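You operate a simulated robot arm through the tools that you are given. There is no shell and no other tool. Be economical: measure what you need, move in short steps, check, and stop when the job is done.

The job below is to be done with a simulated robot arm. You get a single attempt, and the scene is never put back.

Task
Clamp the blue motor, connect it and run it at 2 until DONE shows, then switch off.
Fine: dial back to 0.

The check looks at the end state, three seconds after you hand in, the way a careful person would. Anything else that was tipped, shoved, dropped, spilled or broken makes it a failure.

Robot
A 7-joint arm with a two-finger parallel gripper, fixed in place. Base frame: the origin is at the foot of the arm, x ahead of it, y to its left, z up. Lengths are in mm, angles in degrees, forces in N, time in s.
With the tool pointing down near the work surface it reaches from about 240 to 680 mm from the base axis. Its first joint turns from -66.0 to 66.0 degrees. Payload 2.4 kg.
The TCP is the grasp point between the finger pads, 30 mm short of the fingertips. In the tool frame z runs along the fingers and y along their closing line. The gripper opens to 94 mm. The fingers are 28 mm wide and 10 mm thick; the gripper's body (50 by 96 mm) begins 55 mm behind the TCP.
Orientation is told as [roll, pitch, yaw] about the base's x, y, z axes, in that order, counted from this pose: with the fingers straight down and closing along the base's y, the tool's x points along the base's -x, its y along +y and its z along -z.

Tools
- The arm moves only by the tool play_rows. Its argument "plan" is a list of rows, each a list of 3 entries, a list of its own where there are three numbers: the finger opening in mm, from 0 to 94, then the shift along the tool's x, y, z in units of 300 mm (1.0 is 300 mm), then the turn, a rotation vector about the tool's x, y, z in units of 180 degrees (1.0 is 180 degrees). In form: [[gripper, [x, y, z], [ax, ay, az]], ...]. A call has 1 to 12 rows; each row is the pose to reach, as a shift and turn from the pose commanded when the call began, along the tool's axes at that moment. A call with a number of a shift or a turn outside -1 to 1 is refused whole. A row lasts 0.2 s, in which the tool goes at most 50 mm and 8.6 degrees; a call with a longer step from one row to the next is refused whole, and so is a gripper value outside its range. Where a pose cannot be reached the arm comes as near as it can. A force on the tool above 90 N (or 10 N above the force at the start of the call, whichever is more), or a blocked arm, ends the call early, and 0.2 s more pass. Each finger travels about 153 mm/s and halts on what it meets, pressing with about 44 N; the grip force reading is that of the motor and also rises with nothing between the fingers. The clock runs only during rows and for 0.2 s after the last one: add rows that repeat a pose to give the fingers time. It gives the time, the measured TCP pose, the force on the tool (base axes), the opening and the grip force at its end, in the units of the frame above (readings bear some noise).
- Cameras (640 x 400 px; columns grow to the right, rows downward): "scene" is fixed at [29.7, 462.8, 1459.6]; the picture's right is [-0.85, -0.53, 0.00], its down [-0.22, 0.35, -0.91] and it looks along [0.49, -0.77, -0.41] (base axes); focal length 320 px, centre (320, 200). "wrist" rides on the gripper at [76, 14, -102] in the tool frame; the picture's right is [-0.18, 0.98, 0.00], its down [-0.75, -0.14, -0.64] and it looks along [-0.63, -0.12, 0.77] (tool axes); focal length 243 px, centre (320, 200). There is no depth. A picture from a camera that has moved, and an enlarged one, comes with that camera's place and axes in the base frame and with its lens.
- grab_frame(camera): a new picture of that camera. No time passes.
- zoom(camera, box): a new picture of the part [left, top, right, bottom] of that camera's present view, enlarged. No time passes.
- sign_off(): hands the job in; it is judged then, once.

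Work in short steps. Places have to be worked out from the pictures, the camera data and where the tool is seen: move nearer, look again, correct. Check each grasp and each placing, and mend what went wrong. You have 120 turns and 64 pictures in all, those below and enlarged ones among them. Open the gripper and draw the arm clear of the work before you hand the job in, unless the task says otherwise; then end with one line.

The tools are called after "Emit:" as a command line: name --argument value ..., lists and objects as JSON in quotes. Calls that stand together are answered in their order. play_rows: Moves the arm, as the interface text tells. Its arguments: {"type":"object","properties":{"plan":{"type":"array","items":{"type":"array"}}},"required":["plan"]} The other tools are called the same way: grab_frame (camera) takes a picture; zoom (camera, box) takes an enlarged picture of a part of a camera's view; sign_off () hands the job in.

At the start:

```text
t: 0.0
eef_pos: [301.2, -168.3, 1227.7]
orientation: [0.0, 0.0, 0.0]
force: [0.0, 0.0, 0.2]
finger_gap: 94.0
grip_force: 0.0
```

scene: 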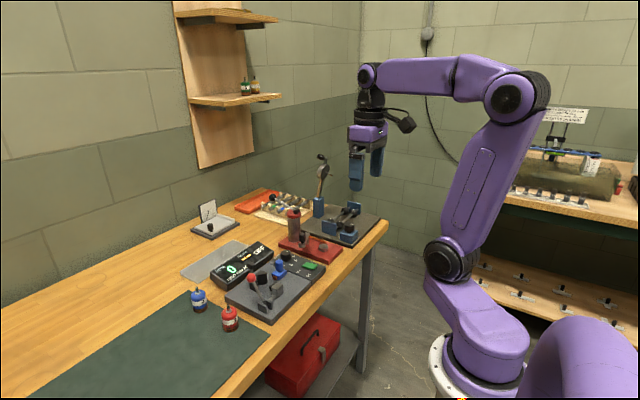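
wrist: 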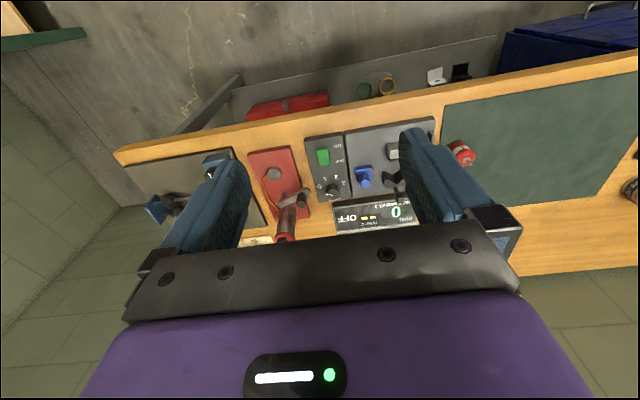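

The scene shows a test bench with a display, a power supply and a clamp, with blue and red motors nearby. I'll zoom in to see the details.

Emit:
zoom --camera "scene" --box '[180, 230, 340, 340]'

Emit:
zoom --camera "scene" --box '[180, 150, 400, 260]'

Emit:
zoom --camera "wrist" --box '[230, 100, 490, 260]'

```text
3.64 times, centred on (260, 285) of scene
camera zoom: at [29.7, 462.8, 1459.6], right [-0.85, -0.53, 0.0], down [-0.22, 0.35, -0.91], along [0.49, -0.77, -0.41], focal length 1163 px, centre (538, -109)
```

zoom: 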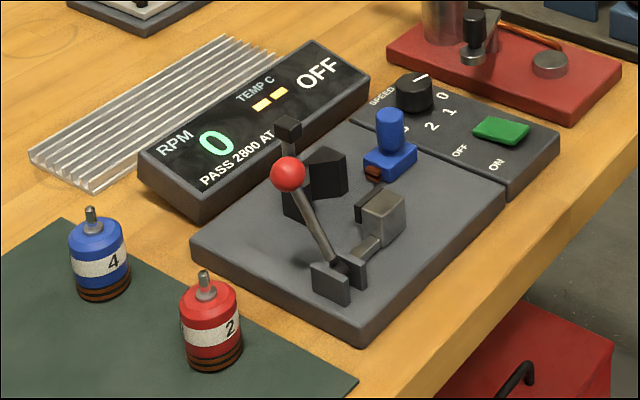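

```text
2.91 times, centred on (290, 205) of scene
camera zoom: at [29.7, 462.8, 1459.6], right [-0.85, -0.53, 0.0], down [-0.22, 0.35, -0.91], along [0.49, -0.77, -0.41], focal length 930 px, centre (407, 186)
```

zoom: 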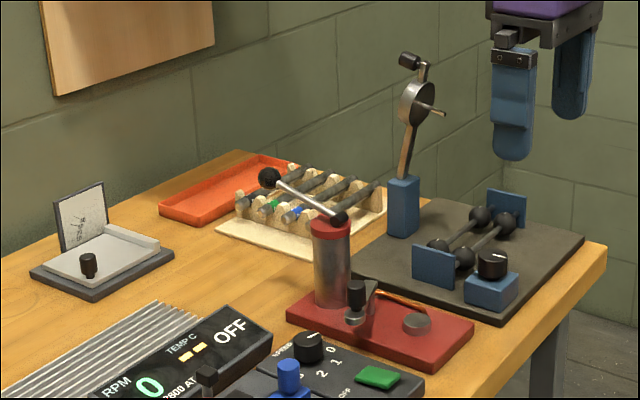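

```text
2.46 times, centred on (360, 180) of wrist
camera zoom: at [226.9, -154.0, 1330.6], right [0.18, 0.98, 0.0], down [0.75, -0.14, 0.64], along [0.63, -0.12, -0.77], focal length 597 px, centre (222, 249)
```

zoom: 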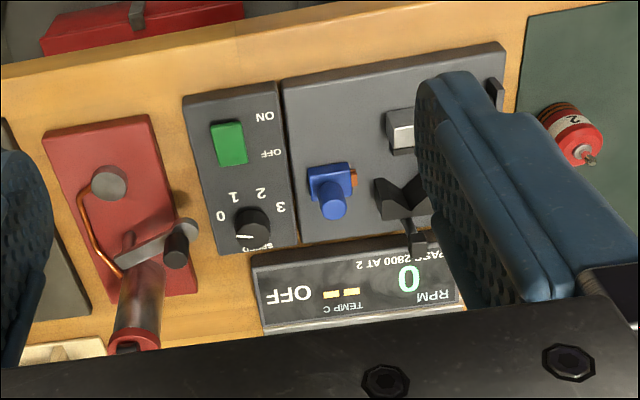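

The clamp seems to be around (535,-52), with the connector on its -y side and the blue motor near (635,90). I'll bring the wrist camera over the clamp for a closer look.

Emit:
play_rows --plan '[[94, [-0.066, 0.09, 0.08], [0, 0, 0]], [94, [-0.13, 0.18, 0.16], [0, 0, 0]], [94, [-0.2, 0.27, 0.24], [0, 0, 0]], [94, [-0.263, 0.36, 0.327], [0, 0, 0]], [94, [-0.263, 0.36, 0.327], [0, 0, 0]]]'

Emit:
grab_frame --camera "wrist"

```text
t: 1.2
eef_pos: [384.0, -58.8, 1133.1]
orientation: [0.0, 0.0, 0.0]
force: [1.4, 0.5, 0.4]
finger_gap: 94.0
grip_force: 0.0
```

```text
58 pictures are left
camera wrist: at [308.7, -44.9, 1235.2], right [0.18, 0.98, 0.0], down [0.75, -0.14, 0.64], along [0.63, -0.12, -0.77], focal length 243 px, centre (320, 200)
```

wrist: 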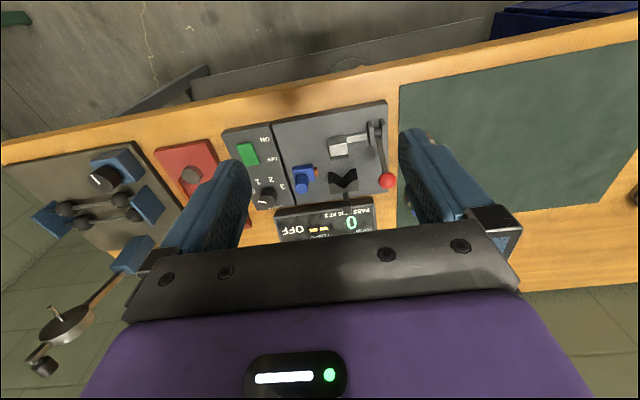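

Emit:
zoom --camera "wrist" --box '[215, 90, 415, 250]'

Emit:
zoom --camera "scene" --box '[225, 245, 315, 320]'

```text
2.50 times, centred on (315, 170) of wrist
camera zoom: at [308.7, -44.9, 1235.2], right [0.18, 0.98, 0.0], down [0.75, -0.14, 0.64], along [0.63, -0.12, -0.77], focal length 606 px, centre (332, 275)
```

zoom: 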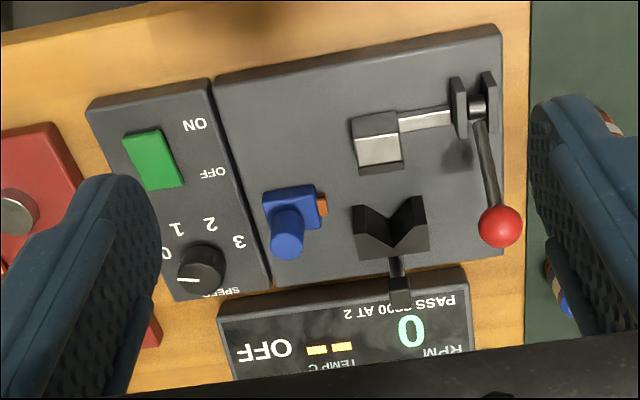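

```text
5.33 times, centred on (270, 282) of scene
camera zoom: at [29.7, 462.9, 1459.6], right [-0.85, -0.53, 0.0], down [-0.22, 0.35, -0.91], along [0.49, -0.77, -0.41], focal length 1705 px, centre (587, -240)
```

zoom: 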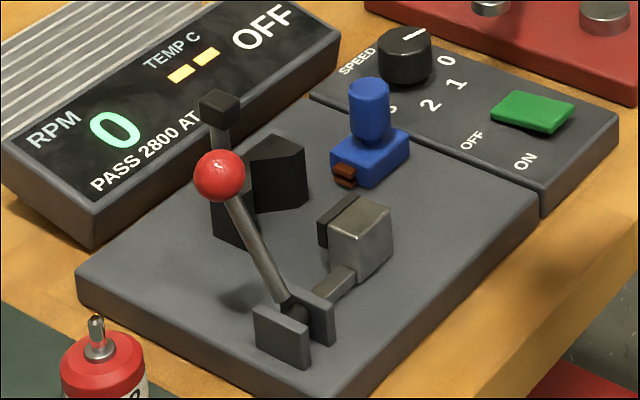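

Jaw, V-block, lever (knob ≈ (521,11,956), pivot ≈ (478,11)) and connector plug are all clear. Next I'll measure the blue motor.

Emit:
play_rows --plan '[[94, [-0.07, 0.13, 0.05], [0, 0, 0]], [94, [-0.14, 0.26, 0.1], [0, 0, 0]], [94, [-0.21, 0.39, 0.15], [0, 0, 0]], [94, [-0.29, 0.52, 0.2], [0, 0, 0]], [94, [-0.29, 0.52, 0.2], [0, 0, 0]]]'

Emit:
grab_frame --camera "wrist"

Emit:
zoom --camera "scene" --box '[180, 280, 260, 340]'

```text
t: 2.4
eef_pos: [467.8, 97.5, 1071.3]
orientation: [0.0, 0.0, 0.0]
force: [0.6, -1.0, 0.6]
finger_gap: 93.8
grip_force: 0.1
```

```text
55 pictures are left
camera wrist: at [392.7, 111.7, 1173.6], right [0.18, 0.98, 0.0], down [0.75, -0.14, 0.64], along [0.63, -0.12, -0.77], focal length 243 px, centre (320, 200)
```

wrist: 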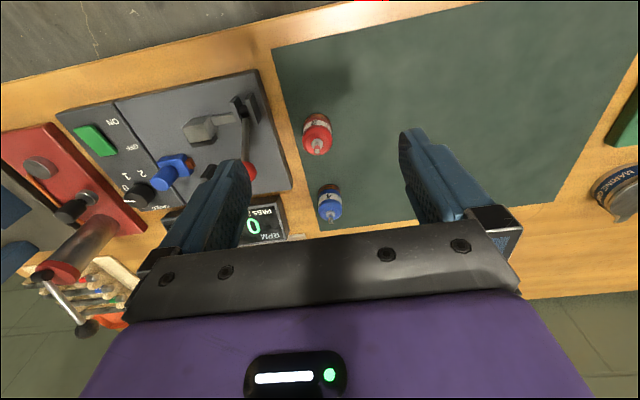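

```text
6.67 times, centred on (220, 310) of scene
camera zoom: at [29.7, 462.9, 1459.6], right [-0.85, -0.53, 0.0], down [-0.22, 0.35, -0.91], along [0.49, -0.77, -0.41], focal length 2132 px, centre (987, -533)
```

zoom: 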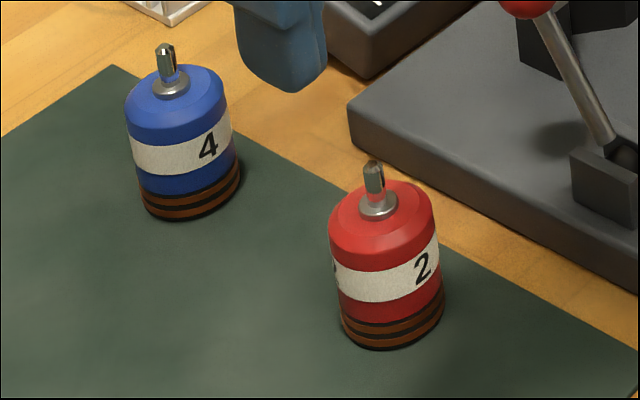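

The blue motor stands at about (632,88), 40 mm across and about 71 mm tall to the shaft tip. I'll move above it with the gripper partly open and look.

Emit:
play_rows --plan '[[80, [-0.13, -0.01, 0], [0, 0, 0]], [70, [-0.27, -0.02, 0.03], [0, 0, 0]], [70, [-0.41, -0.03, 0.08], [0, 0, 0]], [70, [-0.54, -0.032, 0.14], [0, 0, 0]], [70, [-0.543, -0.032, 0.22], [0, 0, 0]], [70, [-0.543, -0.032, 0.22], [0, 0, 0]]]'

Emit:
grab_frame --camera "wrist"

Emit:
zoom --camera "scene" --box '[160, 220, 280, 340]'

```text
t: 3.8
eef_pos: [632.9, 88.3, 1003.5]
orientation: [0.0, 0.0, 0.0]
force: [-0.8, -0.2, 0.8]
finger_gap: 70.0
grip_force: 0.1
```

```text
53 pictures are left
camera wrist: at [557.0, 101.3, 1105.4], right [0.18, 0.98, 0.0], down [0.75, -0.14, 0.64], along [0.63, -0.12, -0.77], focal length 243 px, centre (320, 200)
```

wrist: 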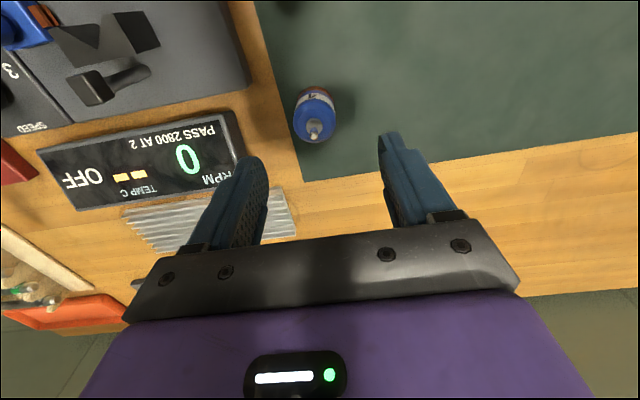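

```text
3.33 times, centred on (220, 280) of scene
camera zoom: at [29.7, 462.8, 1459.6], right [-0.85, -0.53, 0.0], down [-0.22, 0.35, -0.91], along [0.49, -0.77, -0.41], focal length 1066 px, centre (653, -67)
```

zoom: 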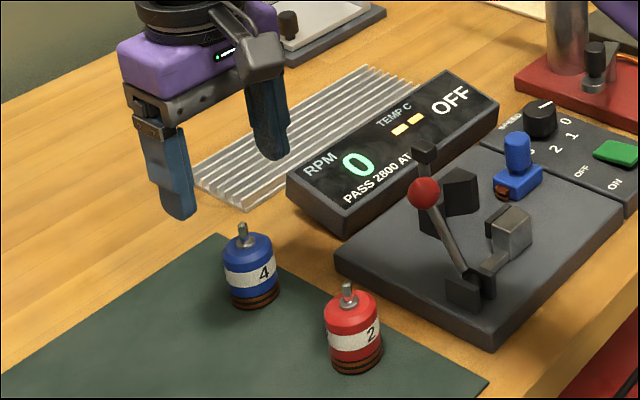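

The estimate refines to about (630,84.5). I'll descend so the fingertips end around 30 mm above the mat, then close on the upper body.

Emit:
play_rows --plan '[[70, [0.007, -0.013, 0.1], [0, 0, 0]], [70, [0.007, -0.013, 0.2], [0, 0, 0]], [70, [0.007, -0.013, 0.265], [0, 0, 0]], [70, [0.007, -0.013, 0.265], [0, 0, 0]]]'

Emit:
grab_frame --camera "wrist"

Emit:
zoom --camera "scene" --box '[160, 250, 260, 320]'

```text
t: 4.8
eef_pos: [629.7, 82.6, 925.7]
orientation: [0.0, 0.0, -0.1]
force: [0.7, -0.6, 0.3]
finger_gap: 70.0
grip_force: 0.0
```

```text
51 pictures are left
camera wrist: at [555.9, 96.9, 1028.4], right [0.18, 0.98, 0.0], down [0.75, -0.14, 0.64], along [0.63, -0.12, -0.77], focal length 243 px, centre (320, 200)
```

wrist: 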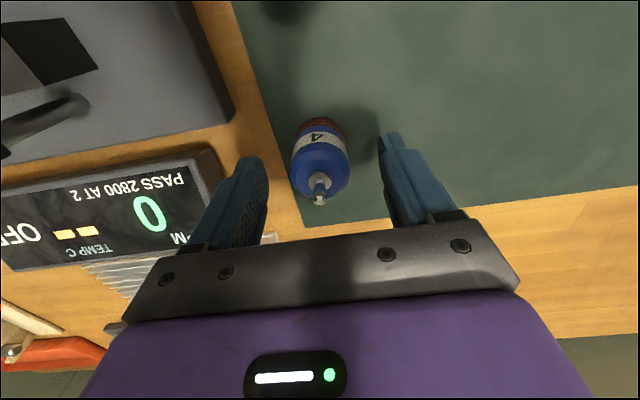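

```text
5.71 times, centred on (210, 285) of scene
camera zoom: at [29.7, 462.8, 1459.6], right [-0.85, -0.53, 0.0], down [-0.22, 0.35, -0.91], along [0.49, -0.77, -0.41], focal length 1827 px, centre (949, -286)
```

zoom: 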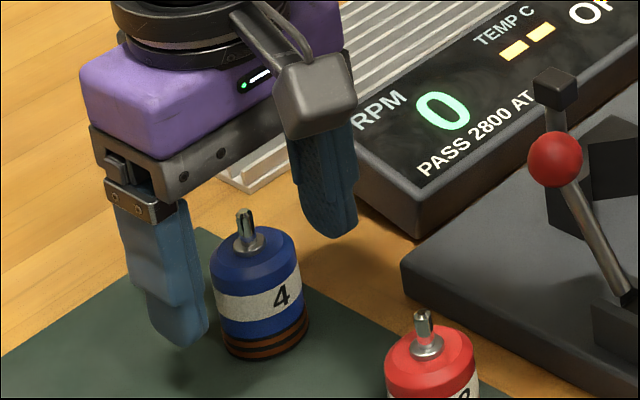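

The motor sits well centred between the fingers, so I'll close on it.

Emit:
play_rows --plan '[[50, [-0.005, 0, 0], [0, 0, 0]], [30, [-0.005, 0, 0], [0, 0, 0]], [25, [-0.005, 0, 0], [0, 0, 0]], [25, [-0.005, 0, 0], [0, 0, 0]]]'

Emit:
zoom --camera "wrist" --box '[220, 100, 420, 260]'

Emit:
zoom --camera "scene" --box '[160, 250, 260, 320]'

```text
t: 5.8
eef_pos: [630.3, 83.7, 926.0]
orientation: [0.0, 0.0, 0.0]
force: [0.4, -2.3, 1.1]
finger_gap: 35.0
grip_force: 43.9
```

```text
2.50 times, centred on (320, 180) of wrist
camera zoom: at [556.4, 97.0, 1028.9], right [0.18, 0.98, 0.0], down [0.75, -0.14, 0.64], along [0.63, -0.12, -0.77], focal length 606 px, centre (320, 250)
```

zoom: 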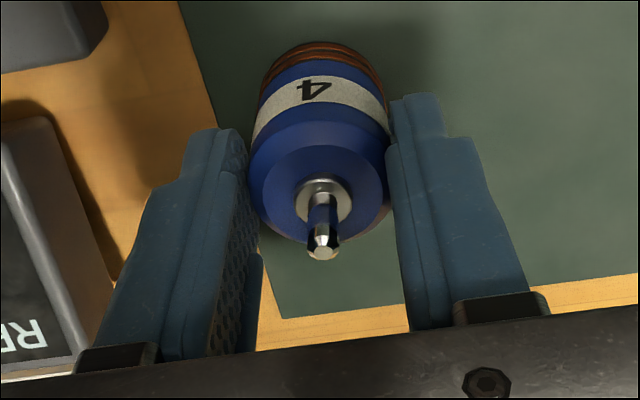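

```text
5.71 times, centred on (210, 285) of scene
camera zoom: at [29.7, 462.8, 1459.6], right [-0.85, -0.53, 0.0], down [-0.22, 0.35, -0.91], along [0.49, -0.77, -0.41], focal length 1827 px, centre (949, -286)
```

zoom: 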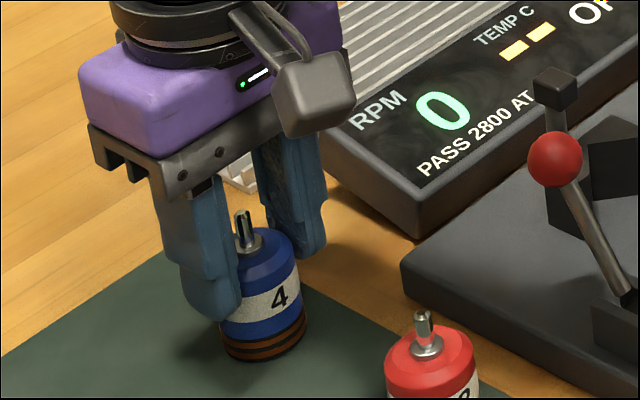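

The grip holds (gap 35 mm, the motor's diameter). I'll lift it straight up, check, then carry it toward the clamp at a safe height.

Emit:
play_rows --plan '[[25, [-0.005, 0, -0.06], [0, 0, 0]], [25, [-0.005, 0, -0.18], [0, 0, 0]], [25, [-0.005, 0, -0.32], [0, 0, 0]], [25, [-0.005, 0, -0.447], [0, 0, 0]], [25, [0.08, -0.09, -0.447], [0, 0, 0]], [25, [0.18, -0.18, -0.447], [0, 0, 0]], [25, [0.27, -0.27, -0.447], [0, 0, 0]], [25, [0.36, -0.36, -0.447], [0, 0, 0]], [25, [0.433, -0.453, -0.447], [0, 0, 0]], [25, [0.433, -0.453, -0.447], [0, 0, 0]]]'

Emit:
grab_frame --camera "wrist"

Emit:
zoom --camera "scene" --box '[200, 200, 340, 320]'

```text
t: 8.0
eef_pos: [499.7, -51.1, 1056.0]
orientation: [-0.1, 0.0, 0.0]
force: [1.2, -0.7, -1.5]
finger_gap: 34.2
grip_force: 44.5
```

```text
47 pictures are left
camera wrist: at [424.9, -38.7, 1159.4], right [0.18, 0.98, 0.0], down [0.75, -0.14, 0.64], along [0.63, -0.12, -0.77], focal length 243 px, centre (320, 200)
```

wrist: 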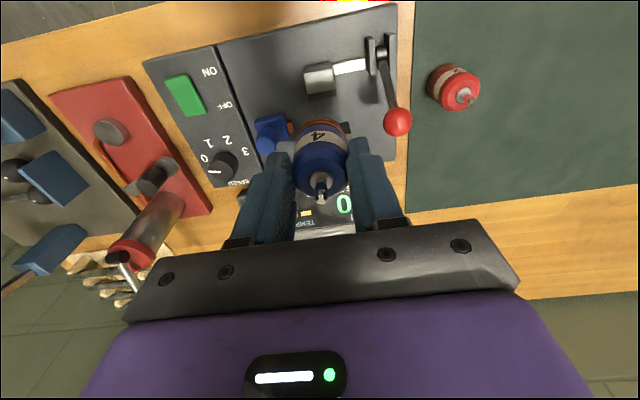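

```text
3.33 times, centred on (270, 260) of scene
camera zoom: at [29.7, 462.8, 1459.6], right [-0.85, -0.53, 0.0], down [-0.22, 0.35, -0.91], along [0.49, -0.77, -0.41], focal length 1066 px, centre (487, 0)
```

zoom: 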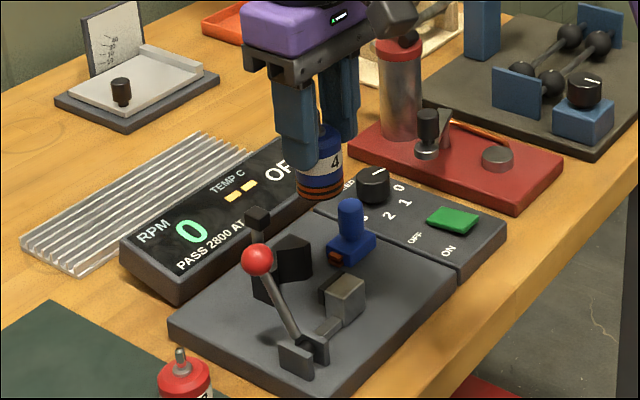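

The held motor hides the V from this pose, so I'll shift sideways to see it unobstructed.

Emit:
play_rows --plan '[[25, [-0.05, 0.12, 0], [0, 0, 0]], [25, [-0.1, 0.23, 0], [0, 0, 0]], [25, [-0.1, 0.23, 0], [0, 0, 0]]]'

Emit:
zoom --camera "wrist" --box '[160, 20, 360, 180]'

Emit:
zoom --camera "scene" --box '[240, 240, 300, 290]'

```text
t: 8.8
eef_pos: [529.3, 16.1, 1056.5]
orientation: [0.0, 0.0, 0.0]
force: [-0.7, 0.7, -1.5]
finger_gap: 34.5
grip_force: 44.2
```

```text
2.50 times, centred on (260, 100) of wrist
camera zoom: at [454.6, 30.2, 1160.1], right [0.18, 0.98, 0.0], down [0.75, -0.14, 0.64], along [0.63, -0.12, -0.77], focal length 606 px, centre (470, 450)
```

zoom: 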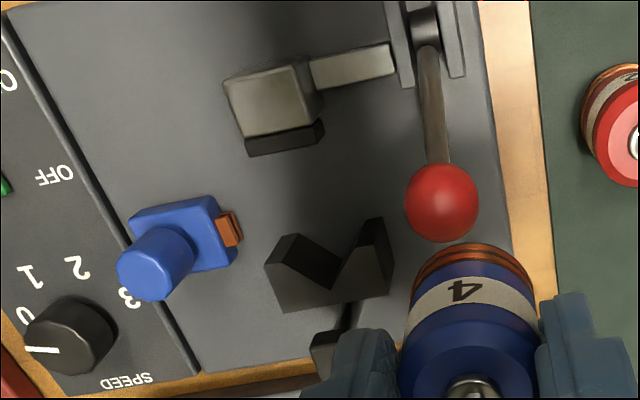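

```text
8.00 times, centred on (270, 265) of scene
camera zoom: at [29.7, 462.9, 1459.6], right [-0.85, -0.53, 0.0], down [-0.22, 0.35, -0.91], along [0.49, -0.77, -0.41], focal length 2558 px, centre (720, -320)
```

zoom: 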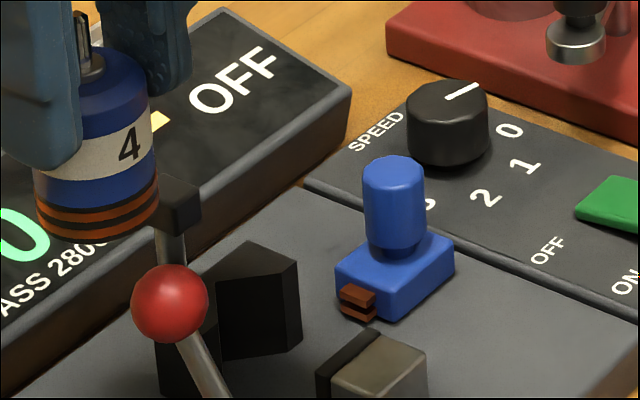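

Emit:
zoom --camera "wrist" --box '[225, 75, 305, 125]'

```text
8.00 times, centred on (265, 100) of wrist
camera zoom: at [454.6, 30.2, 1160.1], right [0.18, 0.98, 0.0], down [0.75, -0.14, 0.64], along [0.63, -0.12, -0.77], focal length 1941 px, centre (760, 1000)
```

zoom: 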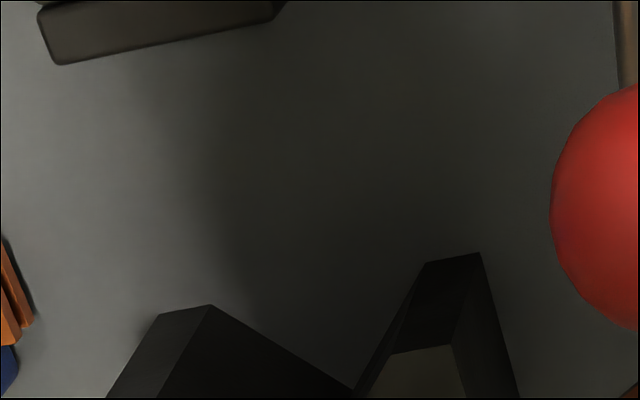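

Emit:
zoom --camera "wrist" --box '[240, 98, 336, 158]'

```text
6.67 times, centred on (288, 128) of wrist
camera zoom: at [454.6, 30.2, 1160.1], right [0.18, 0.98, 0.0], down [0.75, -0.14, 0.64], along [0.63, -0.12, -0.77], focal length 1618 px, centre (533, 680)
```

zoom: 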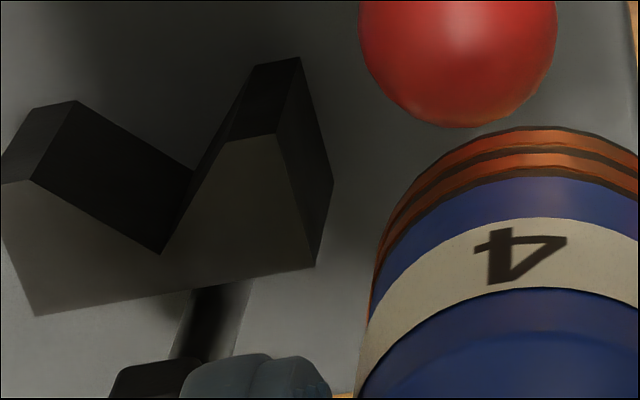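

The V-block is now well resolved: apex at (557,-51), mouth tips at x≈541.5, top about 33 mm above the plate, so the seated motor centre is ≈ (532.6,-51). The motor sits about 5 mm ahead of the TCP in x. I'll go above the gap and lower part way.

Emit:
play_rows --plan '[[25, [0.014, -0.11, 0], [0, 0, 0]], [25, [0.028, -0.22, 0], [0, 0, 0]], [25, [0.028, -0.22, 0.1], [0, 0, 0]], [25, [0.028, -0.22, 0.2], [0, 0, 0]], [25, [0.028, -0.22, 0.28], [0, 0, 0]], [25, [0.028, -0.22, 0.28], [0, 0, 0]]]'

Emit:
zoom --camera "wrist" --box '[220, 80, 420, 240]'

Emit:
zoom --camera "scene" --box '[230, 225, 320, 295]'

```text
t: 10.2
eef_pos: [521.3, -45.9, 976.0]
orientation: [0.0, 0.0, 0.1]
force: [-0.1, -0.3, -1.3]
finger_gap: 34.8
grip_force: 43.5
```

```text
2.50 times, centred on (320, 160) of wrist
camera zoom: at [446.2, -33.4, 1078.2], right [0.18, 0.98, 0.0], down [0.75, -0.14, 0.64], along [0.63, -0.12, -0.77], focal length 606 px, centre (320, 300)
```

zoom: 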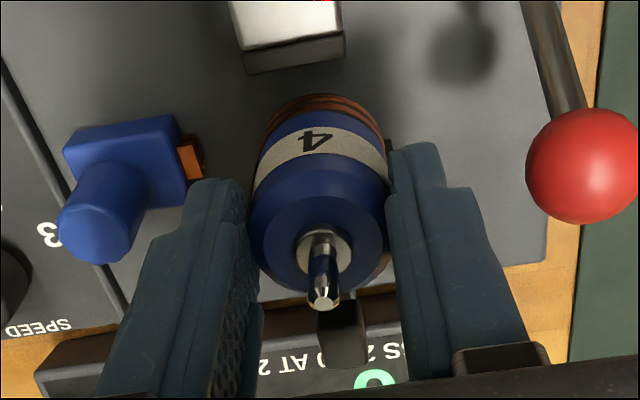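

```text
5.71 times, centred on (275, 260) of scene
camera zoom: at [29.7, 462.8, 1459.6], right [-0.85, -0.53, 0.0], down [-0.22, 0.35, -0.91], along [0.49, -0.77, -0.41], focal length 1827 px, centre (577, -143)
```

zoom: 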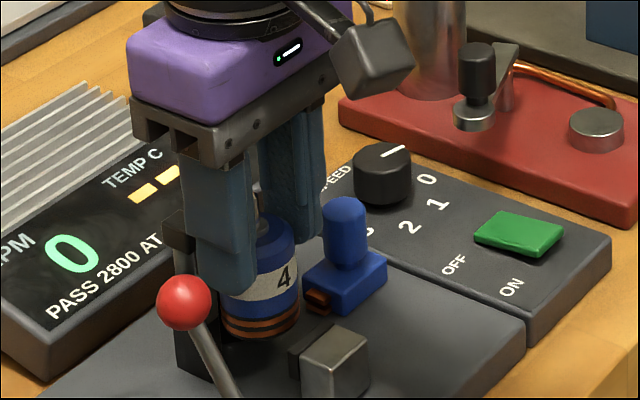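

The y reading is 4 mm off what I commanded, so I'll idle briefly to re-read it before going on.

Emit:
play_rows --plan '[[25, [0, 0, 0], [0, 0, 0]], [25, [0, 0, 0], [0, 0, 0]]]'

```text
t: 10.8
eef_pos: [521.6, -46.9, 975.4]
orientation: [-0.1, 0.0, 0.0]
force: [0.3, -0.1, -0.8]
finger_gap: 34.5
grip_force: 43.7
```

Emit:
play_rows --plan '[[25, [0, -0.011, 0], [0, 0, 0]], [25, [0, -0.011, 0.04], [0, 0, 0]], [25, [0, -0.011, 0.08], [0, 0, 0]], [25, [0, -0.011, 0.08], [0, 0, 0]]]'

Emit:
zoom --camera "wrist" --box '[220, 80, 420, 240]'

Emit:
zoom --camera "scene" --box '[240, 235, 310, 295]'

```text
t: 11.8
eef_pos: [521.8, -54.4, 950.6]
orientation: [0.0, -0.1, 0.0]
force: [-0.3, -0.6, -0.9]
finger_gap: 34.6
grip_force: 43.3
```

```text
2.50 times, centred on (320, 160) of wrist
camera zoom: at [446.9, -39.5, 1052.8], right [0.18, 0.98, 0.0], down [0.75, -0.14, 0.64], along [0.63, -0.12, -0.77], focal length 606 px, centre (320, 300)
```

zoom: 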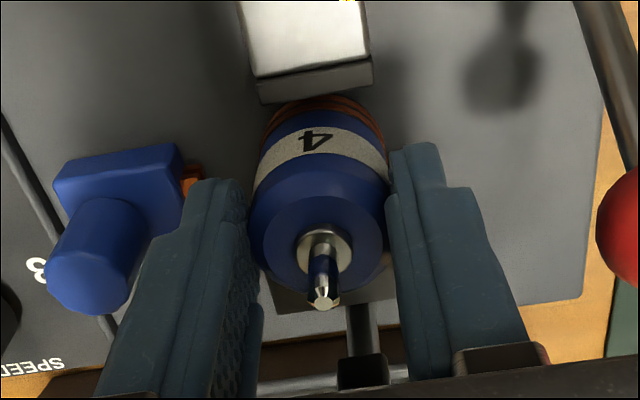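

```text
6.67 times, centred on (275, 265) of scene
camera zoom: at [29.7, 462.8, 1459.6], right [-0.85, -0.53, 0.0], down [-0.22, 0.35, -0.91], along [0.49, -0.77, -0.41], focal length 2132 px, centre (620, -233)
```

zoom: 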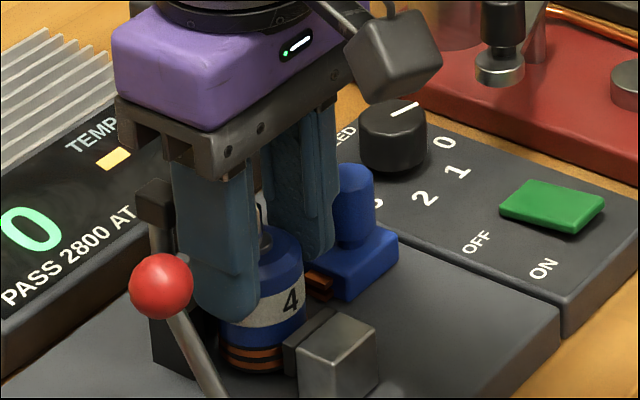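

The motor is at about x≈525, y≈-54, and the jaw centre is at y≈-51.5. I'll nudge +2.5 mm in y and lower in small steps to feel for the plate.

Emit:
play_rows --plan '[[25, [0, 0.008, 0.0], [0, 0, 0]], [25, [0, 0.008, 0.01], [0, 0, 0]], [25, [0, 0.008, 0.02], [0, 0, 0]], [25, [0, 0.008, 0.02], [0, 0, 0]]]'

Emit:
zoom --camera "scene" --box '[240, 235, 310, 295]'

```text
t: 12.8
eef_pos: [521.0, -50.8, 946.4]
orientation: [-0.1, -0.1, 0.0]
force: [-2.1, -0.1, 8.3]
finger_gap: 34.6
grip_force: 43.7
```

```text
6.67 times, centred on (275, 265) of scene
camera zoom: at [29.5, 462.9, 1459.6], right [-0.85, -0.53, 0.0], down [-0.22, 0.35, -0.91], along [0.49, -0.77, -0.41], focal length 2132 px, centre (620, -233)
```

zoom: 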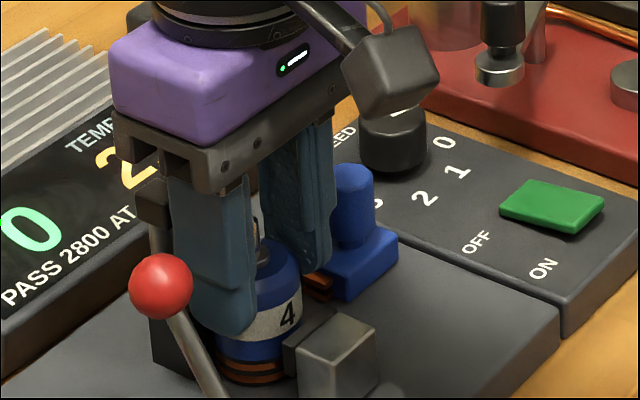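

There is 8 N of upward force at z≈946 and the TEMP display came alive, so the motor stands on the plate. I'll ease the fingers open a little.

Emit:
play_rows --plan '[[38, [0, 0, 0], [0, 0, 0]], [44, [0, 0, 0], [0, 0, 0]], [44, [0, 0, -0.01], [0, 0, 0]], [44, [0, 0, -0.02], [0, 0, 0]]]'

Emit:
zoom --camera "wrist" --box '[220, 80, 420, 240]'

Emit:
zoom --camera "scene" --box '[220, 235, 310, 295]'

```text
t: 13.8
eef_pos: [521.7, -52.9, 950.3]
orientation: [0.0, -0.1, -0.1]
force: [-0.5, -0.4, -0.3]
finger_gap: 44.3
grip_force: 0.1
```

```text
2.50 times, centred on (320, 160) of wrist
camera zoom: at [445.9, -38.4, 1053.7], right [0.18, 0.98, 0.0], down [0.75, -0.14, 0.64], along [0.63, -0.12, -0.77], focal length 606 px, centre (320, 300)
```

zoom: 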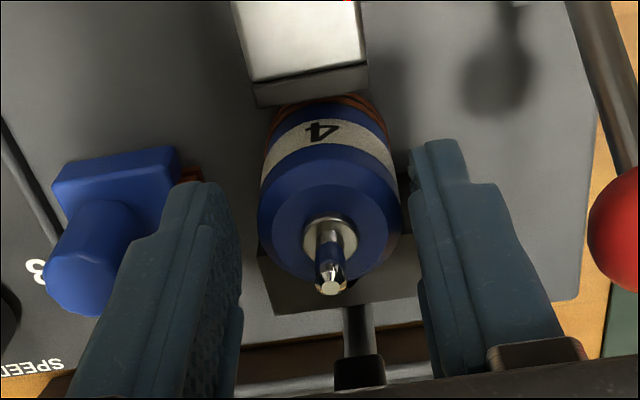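

```text
6.67 times, centred on (265, 265) of scene
camera zoom: at [29.7, 462.8, 1459.6], right [-0.85, -0.53, 0.0], down [-0.22, 0.35, -0.91], along [0.49, -0.77, -0.41], focal length 2132 px, centre (687, -233)
```

zoom: 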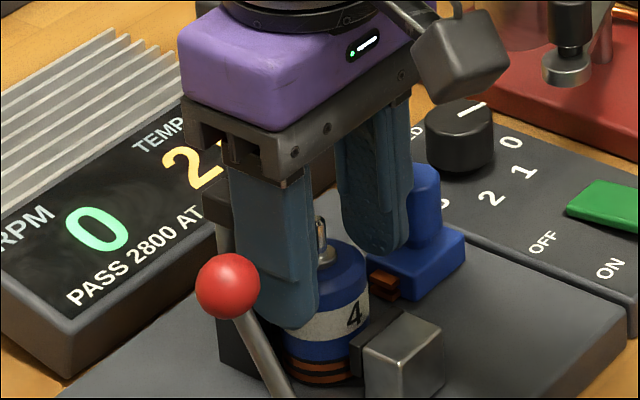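

The motor stands free in the clamp mouth at (526,-51). I'll rise clear and go above the lever knob.

Emit:
play_rows --plan '[[44, [0, 0, -0.1], [0, 0, 0]], [44, [0, 0, -0.2], [0, 0, 0]], [44, [0, 0, -0.3], [0, 0, 0]], [44, [0.004, 0.1, -0.3], [0, 0, 0]], [44, [0.008, 0.207, -0.3], [0, 0, 0]], [44, [0.008, 0.207, -0.3], [0, 0, 0]]]'

Emit:
grab_frame --camera "wrist"

Emit:
zoom --camera "scene" --box '[220, 215, 310, 295]'

```text
t: 15.2
eef_pos: [522.4, 7.7, 1040.4]
orientation: [0.0, 0.1, 0.0]
force: [0.1, -0.4, -1.1]
finger_gap: 43.8
grip_force: 0.0
```

```text
34 pictures are left
camera wrist: at [447.3, 22.9, 1143.4], right [0.18, 0.98, 0.0], down [0.75, -0.14, 0.64], along [0.63, -0.12, -0.77], focal length 243 px, centre (320, 200)
```

wrist: 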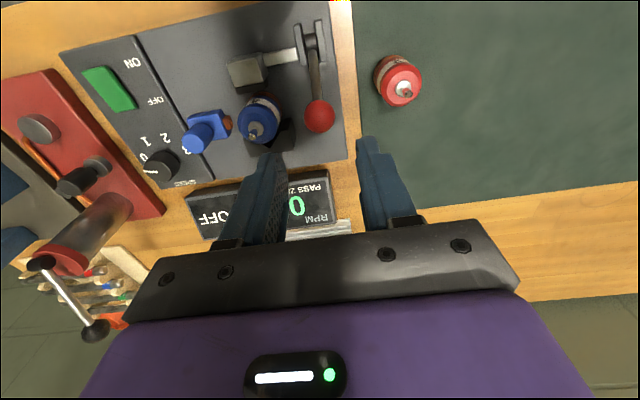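

```text
5.00 times, centred on (265, 255) of scene
camera zoom: at [29.7, 462.9, 1459.6], right [-0.85, -0.53, 0.0], down [-0.22, 0.35, -0.91], along [0.49, -0.77, -0.41], focal length 1599 px, centre (595, -75)
```

zoom: 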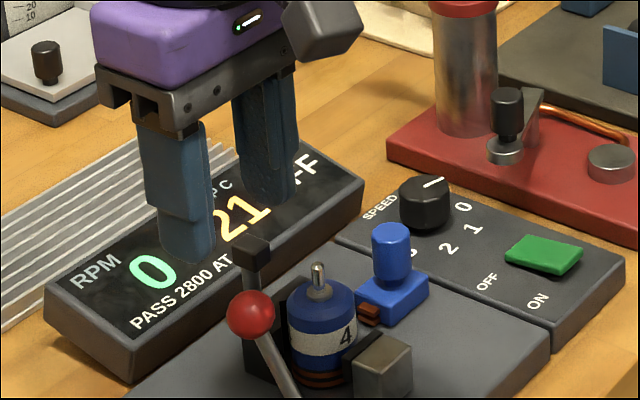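

The knob is at about (518,8.6,956). I'll lower the fingers around it and close gently.

Emit:
play_rows --plan '[[44, [0.012, 0.003, 0.1], [0, 0, 0]], [44, [0.012, 0.003, 0.2], [0, 0, 0]], [44, [0.012, 0.003, 0.26], [0, 0, 0]], [30, [0.012, 0.003, 0.26], [0, 0, 0]], [14, [0.012, 0.003, 0.26], [0, 0, 0]], [14, [0.012, 0.003, 0.26], [0, 0, 0]]]'

Emit:
zoom --camera "wrist" --box '[200, 60, 440, 240]'

```text
t: 16.6
eef_pos: [517.5, 10.8, 962.1]
orientation: [0.1, 0.2, -0.1]
force: [-8.1, -3.0, -0.2]
finger_gap: 23.0
grip_force: 45.1
```

```text
2.22 times, centred on (320, 150) of wrist
camera zoom: at [442.6, 24.0, 1065.0], right [0.18, 0.98, 0.0], down [0.76, -0.14, 0.64], along [0.63, -0.12, -0.77], focal length 539 px, centre (320, 311)
```

zoom: 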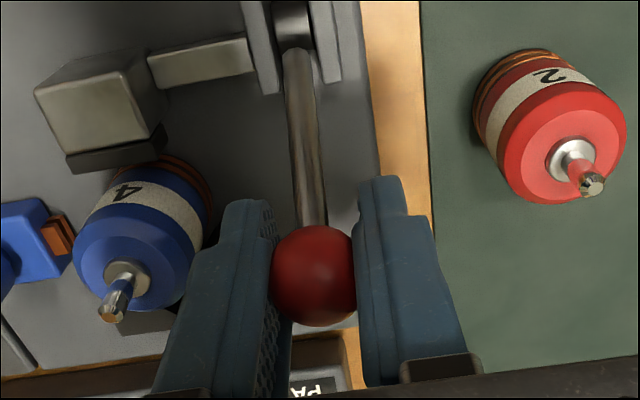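

The knob is held (23 mm). I'll try the lever a few degrees toward -x along its arc and watch the force and jaw.

Emit:
play_rows --plan '[[14, [0.012, 0, -0.006], [0, 0, 0]], [14, [0.023, 0, -0.012], [0, 0, 0]], [14, [0.035, 0, -0.017], [0, 0, 0]], [14, [0.046, 0, -0.022], [0, 0, 0]]]'

Emit:
zoom --camera "wrist" --box '[200, 60, 440, 240]'

```text
t: 17.6
eef_pos: [505.6, 9.9, 969.2]
orientation: [0.1, -0.4, -0.1]
force: [16.2, -11.7, -4.7]
finger_gap: 22.8
grip_force: 45.2
```

```text
2.22 times, centred on (320, 150) of wrist
camera zoom: at [429.6, 24.1, 1071.4], right [0.19, 0.98, 0.0], down [0.75, -0.14, 0.65], along [0.64, -0.12, -0.76], focal length 539 px, centre (320, 311)
```

zoom: 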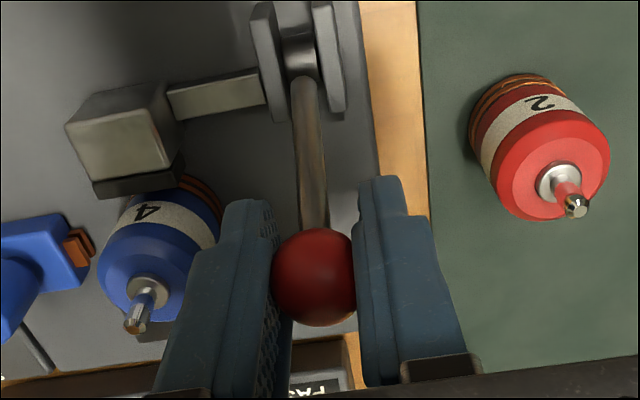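

The lever moves with light resistance and the jaw appears to advance, so I'll continue to about vertical.

Emit:
play_rows --plan '[[14, [0.012, 0, -0.005], [0, 0, 0]], [14, [0.024, 0, -0.008], [0, 0, 0]], [14, [0.037, 0, -0.011], [0, 0, 0]], [14, [0.049, 0, -0.014], [0, 0, 0]], [14, [0.07, 0, -0.016], [0, 0, 0]], [14, [0.091, 0, -0.018], [0, 0, 0]]]'

Emit:
zoom --camera "wrist" --box '[200, 60, 440, 240]'

```text
t: 19.0
eef_pos: [476.1, 10.3, 975.8]
orientation: [0.0, -0.5, -0.1]
force: [17.0, -19.9, 2.0]
finger_gap: 23.2
grip_force: 45.4
```

```text
2.22 times, centred on (320, 150) of wrist
camera zoom: at [400.7, 24.1, 1078.0], right [0.19, 0.98, 0.0], down [0.75, -0.14, 0.65], along [0.64, -0.12, -0.76], focal length 539 px, centre (320, 311)
```

zoom: 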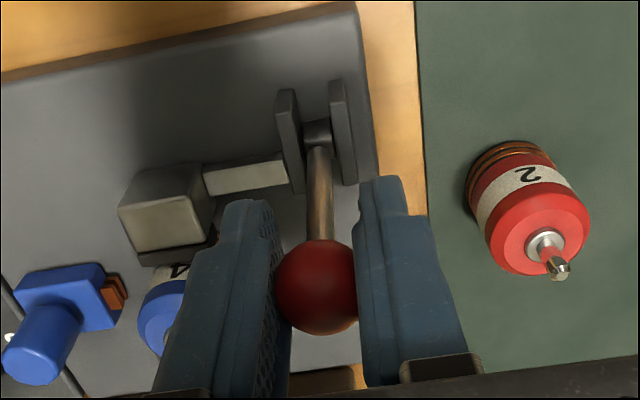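

The jaw is advancing toward the motor. I'll continue past vertical, easing y slightly to relieve the side load.

Emit:
play_rows --plan '[[14, [0.025, -0.006, 0.001], [0, 0, 0]], [14, [0.05, -0.008, 0.005], [0, 0, 0]], [14, [0.075, -0.008, 0.012], [0, 0, 0]], [14, [0.099, -0.008, 0.021], [0, 0, 0]]]'

Emit:
zoom --camera "scene" --box '[220, 215, 320, 315]'

Emit:
grab_frame --camera "wrist"

```text
t: 20.0
eef_pos: [445.8, 10.3, 968.4]
orientation: [0.2, -0.3, 0.2]
force: [12.9, -0.2, 9.4]
finger_gap: 23.3
grip_force: 45.3
```

```text
4.00 times, centred on (270, 265) of scene
camera zoom: at [29.9, 462.9, 1459.6], right [-0.85, -0.53, 0.0], down [-0.22, 0.35, -0.91], along [0.49, -0.77, -0.41], focal length 1279 px, centre (520, -60)
```

zoom: 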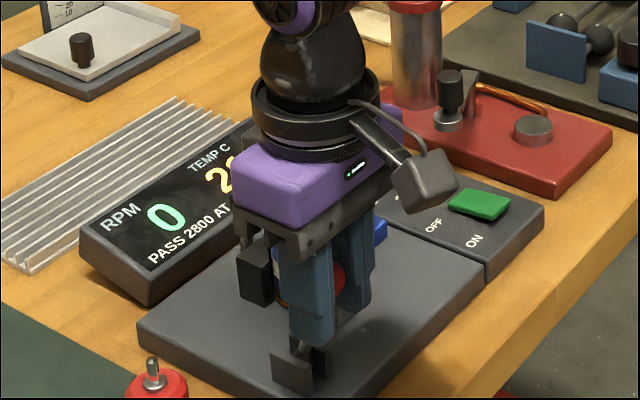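

```text
28 pictures are left
camera wrist: at [370.9, 23.7, 1070.9], right [0.18, 0.98, 0.0], down [0.75, -0.14, 0.65], along [0.64, -0.12, -0.76], focal length 243 px, centre (320, 200)
```

wrist: 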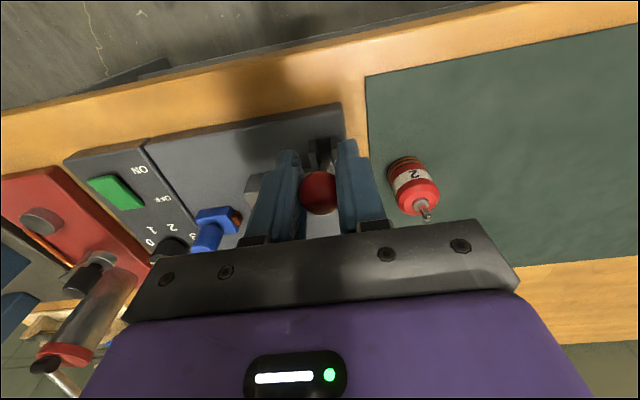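

Now about 26° past vertical with low force. I'll push further until it stops.

Emit:
play_rows --plan '[[14, [0.018, 0, 0.011], [0, 0, 0]], [14, [0.036, 0, 0.022], [0, 0, 0]], [14, [0.052, 0, 0.035], [0, 0, 0]], [14, [0.068, 0, 0.049], [0, 0, 0]]]'

```text
t: 21.0
eef_pos: [432.1, 10.7, 955.4]
orientation: [0.0, -1.4, 0.1]
force: [28.1, 9.9, 35.7]
finger_gap: 22.9
grip_force: 45.3
```

The load is rising to (28, 36) N at about -39°, which looks like the stop. I'll release, rise and inspect.

Emit:
play_rows --plan '[[30, [0.04, 0, 0.03], [0, 0, 0]], [44, [0.04, 0, 0.02], [0, 0, 0]], [44, [0.04, 0, -0.1], [0, 0, 0]], [44, [0.04, 0, -0.25], [0, 0, 0]], [44, [0.04, 0, -0.3], [0, 0, 0]], [44, [0.04, 0, -0.3], [0, 0, 0]]]'

Emit:
zoom --camera "wrist" --box '[150, 60, 390, 240]'

Emit:
zoom --camera "scene" --box '[220, 225, 320, 325]'

```text
t: 22.4
eef_pos: [413.3, 7.7, 1044.2]
orientation: [0.0, 0.1, 0.0]
force: [-0.9, 0.3, -0.3]
finger_gap: 44.0
grip_force: 0.2
```

```text
2.22 times, centred on (270, 150) of wrist
camera zoom: at [337.6, 21.6, 1146.9], right [0.18, 0.98, 0.0], down [0.75, -0.14, 0.64], along [0.63, -0.12, -0.77], focal length 539 px, centre (431, 311)
```

zoom: 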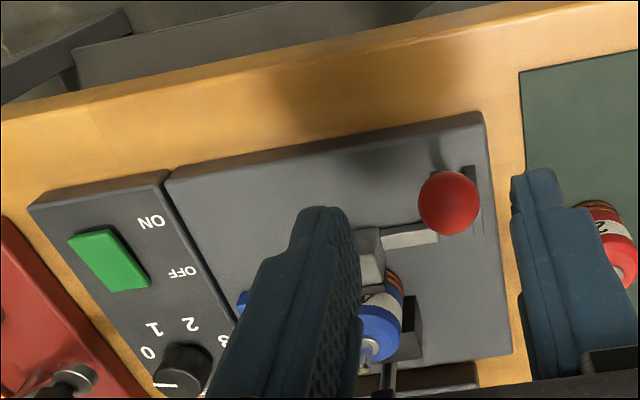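

```text
4.00 times, centred on (270, 275) of scene
camera zoom: at [29.7, 462.8, 1459.6], right [-0.85, -0.53, 0.0], down [-0.22, 0.35, -0.91], along [0.49, -0.77, -0.41], focal length 1279 px, centre (520, -100)
```

zoom: 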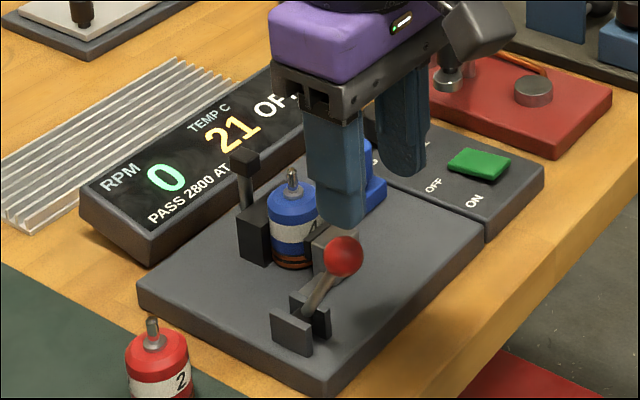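

The jaw now presses the motor into the V, and it stands upright. Next is the blue plug: its post is at ≈ (531,-111), top z≈935. I'll go above its -y side with the fingers closed.

Emit:
play_rows --plan '[[20, [-0.08, -0.1, 0], [0, 0, 0]], [0, [-0.16, -0.2, 0], [0, 0, 0]], [0, [-0.24, -0.3, 0], [0, 0, 0]], [0, [-0.32, -0.4, 0], [0, 0, 0]], [0, [-0.393, -0.5, 0], [0, 0, 0]], [0, [-0.393, -0.5, 0.1], [0, 0, 0]], [0, [-0.393, -0.5, 0.15], [0, 0, 0]], [0, [-0.393, -0.5, 0.15], [0, 0, 0]]]'

Emit:
grab_frame --camera "wrist"

Emit:
zoom --camera "scene" --box '[220, 215, 320, 295]'

```text
t: 24.2
eef_pos: [529.5, -139.3, 999.6]
orientation: [0.1, 0.0, -0.1]
force: [0.1, -0.2, -0.2]
finger_gap: 0.0
grip_force: 32.7
```

```text
25 pictures are left
camera wrist: at [453.5, -125.8, 1100.9], right [0.18, 0.98, 0.0], down [0.75, -0.14, 0.64], along [0.63, -0.12, -0.77], focal length 243 px, centre (320, 200)
```

wrist: 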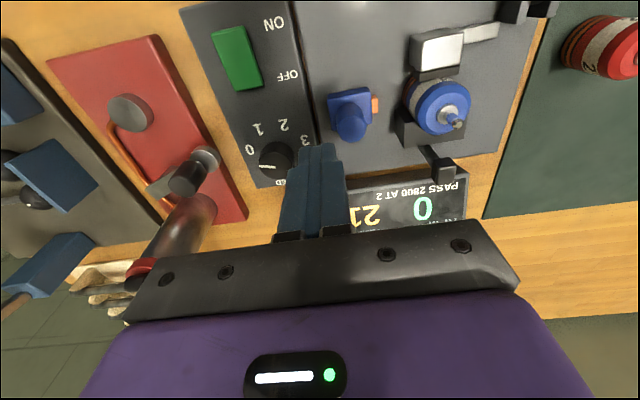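

```text
5.00 times, centred on (270, 255) of scene
camera zoom: at [29.7, 462.8, 1459.6], right [-0.85, -0.53, 0.0], down [-0.22, 0.35, -0.91], along [0.49, -0.77, -0.41], focal length 1599 px, centre (570, -75)
```

zoom: 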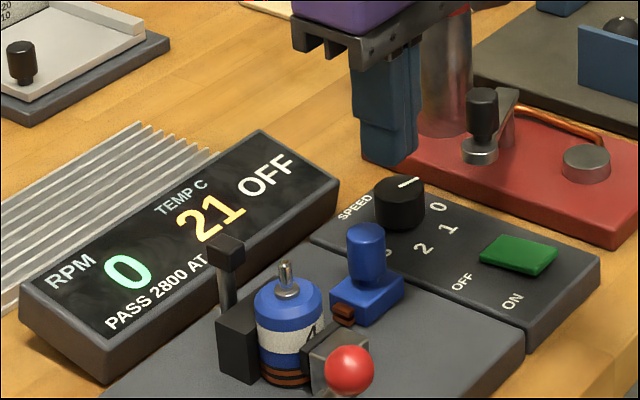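

The post is at ≈ (528,-115). I'll back off a little in y, descend beside it with the tips just above the plug block, and begin pushing +y.

Emit:
play_rows --plan '[[0, [0, -0.02, 0], [0, 0, 0]], [0, [0, -0.02, 0.1], [0, 0, 0]], [0, [0, -0.02, 0.19], [0, 0, 0]], [0, [0, -0.02, 0.19], [0, 0, 0]], [0, [0, 0.0, 0.19], [0, 0, 0]], [0, [0, 0.02, 0.19], [0, 0, 0]]]'

Emit:
zoom --camera "scene" --box '[240, 225, 310, 285]'

```text
t: 25.6
eef_pos: [529.4, -134.8, 940.9]
orientation: [0.0, 0.0, 0.0]
force: [0.9, -3.3, -1.2]
finger_gap: 0.0
grip_force: 33.2
```

```text
6.67 times, centred on (275, 255) of scene
camera zoom: at [29.7, 462.7, 1459.6], right [-0.85, -0.53, 0.0], down [-0.22, 0.35, -0.91], along [0.49, -0.77, -0.41], focal length 2132 px, centre (620, -167)
```

zoom: 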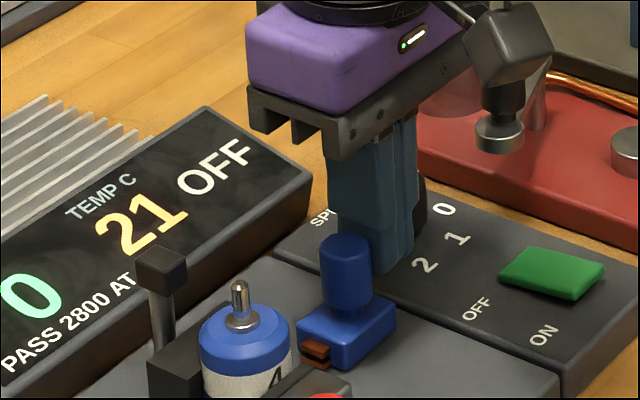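

It's just touching (-3 N), so I'll push on in +y.

Emit:
play_rows --plan '[[0, [0, 0.012, 0], [0, 0, 0]], [0, [0, 0.024, 0], [0, 0, 0]], [0, [0, 0.036, 0], [0, 0, 0]], [0, [0, 0.047, 0], [0, 0, 0]], [0, [0, 0.047, 0], [0, 0, 0]]]'

Emit:
zoom --camera "scene" --box '[240, 225, 310, 285]'

```text
t: 26.8
eef_pos: [530.9, -119.7, 941.1]
orientation: [0.1, 0.0, -0.1]
force: [-0.5, 0.2, -0.3]
finger_gap: 0.0
grip_force: 33.0
```

```text
6.67 times, centred on (275, 255) of scene
camera zoom: at [29.7, 462.8, 1459.6], right [-0.85, -0.53, 0.0], down [-0.22, 0.35, -0.91], along [0.49, -0.77, -0.41], focal length 2132 px, centre (620, -167)
```

zoom: 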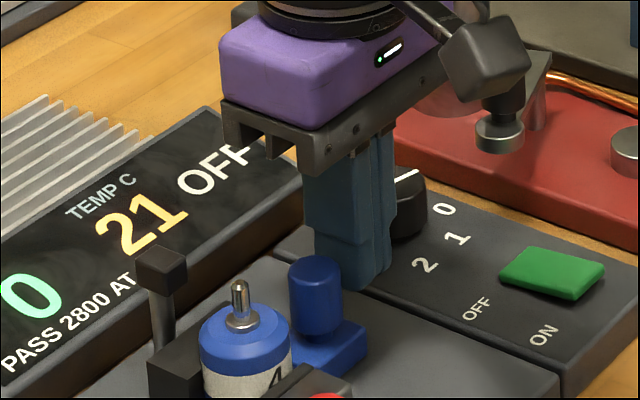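

The plug slid and is close to the motor. I'll push a bit more, watching for resistance.

Emit:
play_rows --plan '[[0, [0, 0.01, 0], [0, 0, 0]], [0, [0, 0.02, 0], [0, 0, 0]], [0, [0, 0.03, 0], [0, 0, 0]], [0, [0, 0.03, 0], [0, 0, 0]]]'

Emit:
zoom --camera "scene" --box '[240, 225, 310, 285]'

```text
t: 27.8
eef_pos: [529.2, -113.8, 940.8]
orientation: [-0.2, -0.2, -0.1]
force: [1.2, -10.7, -2.6]
finger_gap: 0.0
grip_force: 33.0
```

```text
6.67 times, centred on (275, 255) of scene
camera zoom: at [29.8, 462.5, 1459.7], right [-0.85, -0.53, 0.0], down [-0.22, 0.35, -0.91], along [0.49, -0.77, -0.41], focal length 2132 px, centre (620, -167)
```

zoom: 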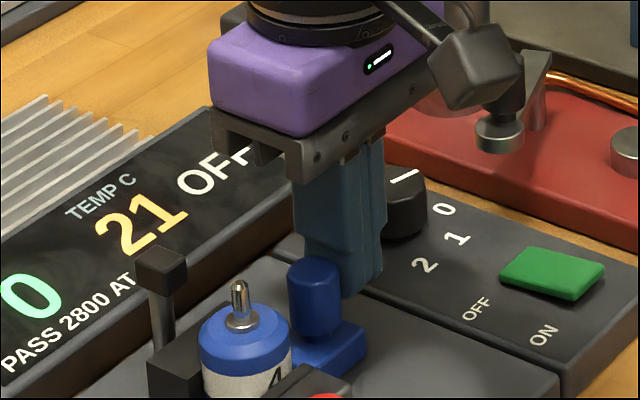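

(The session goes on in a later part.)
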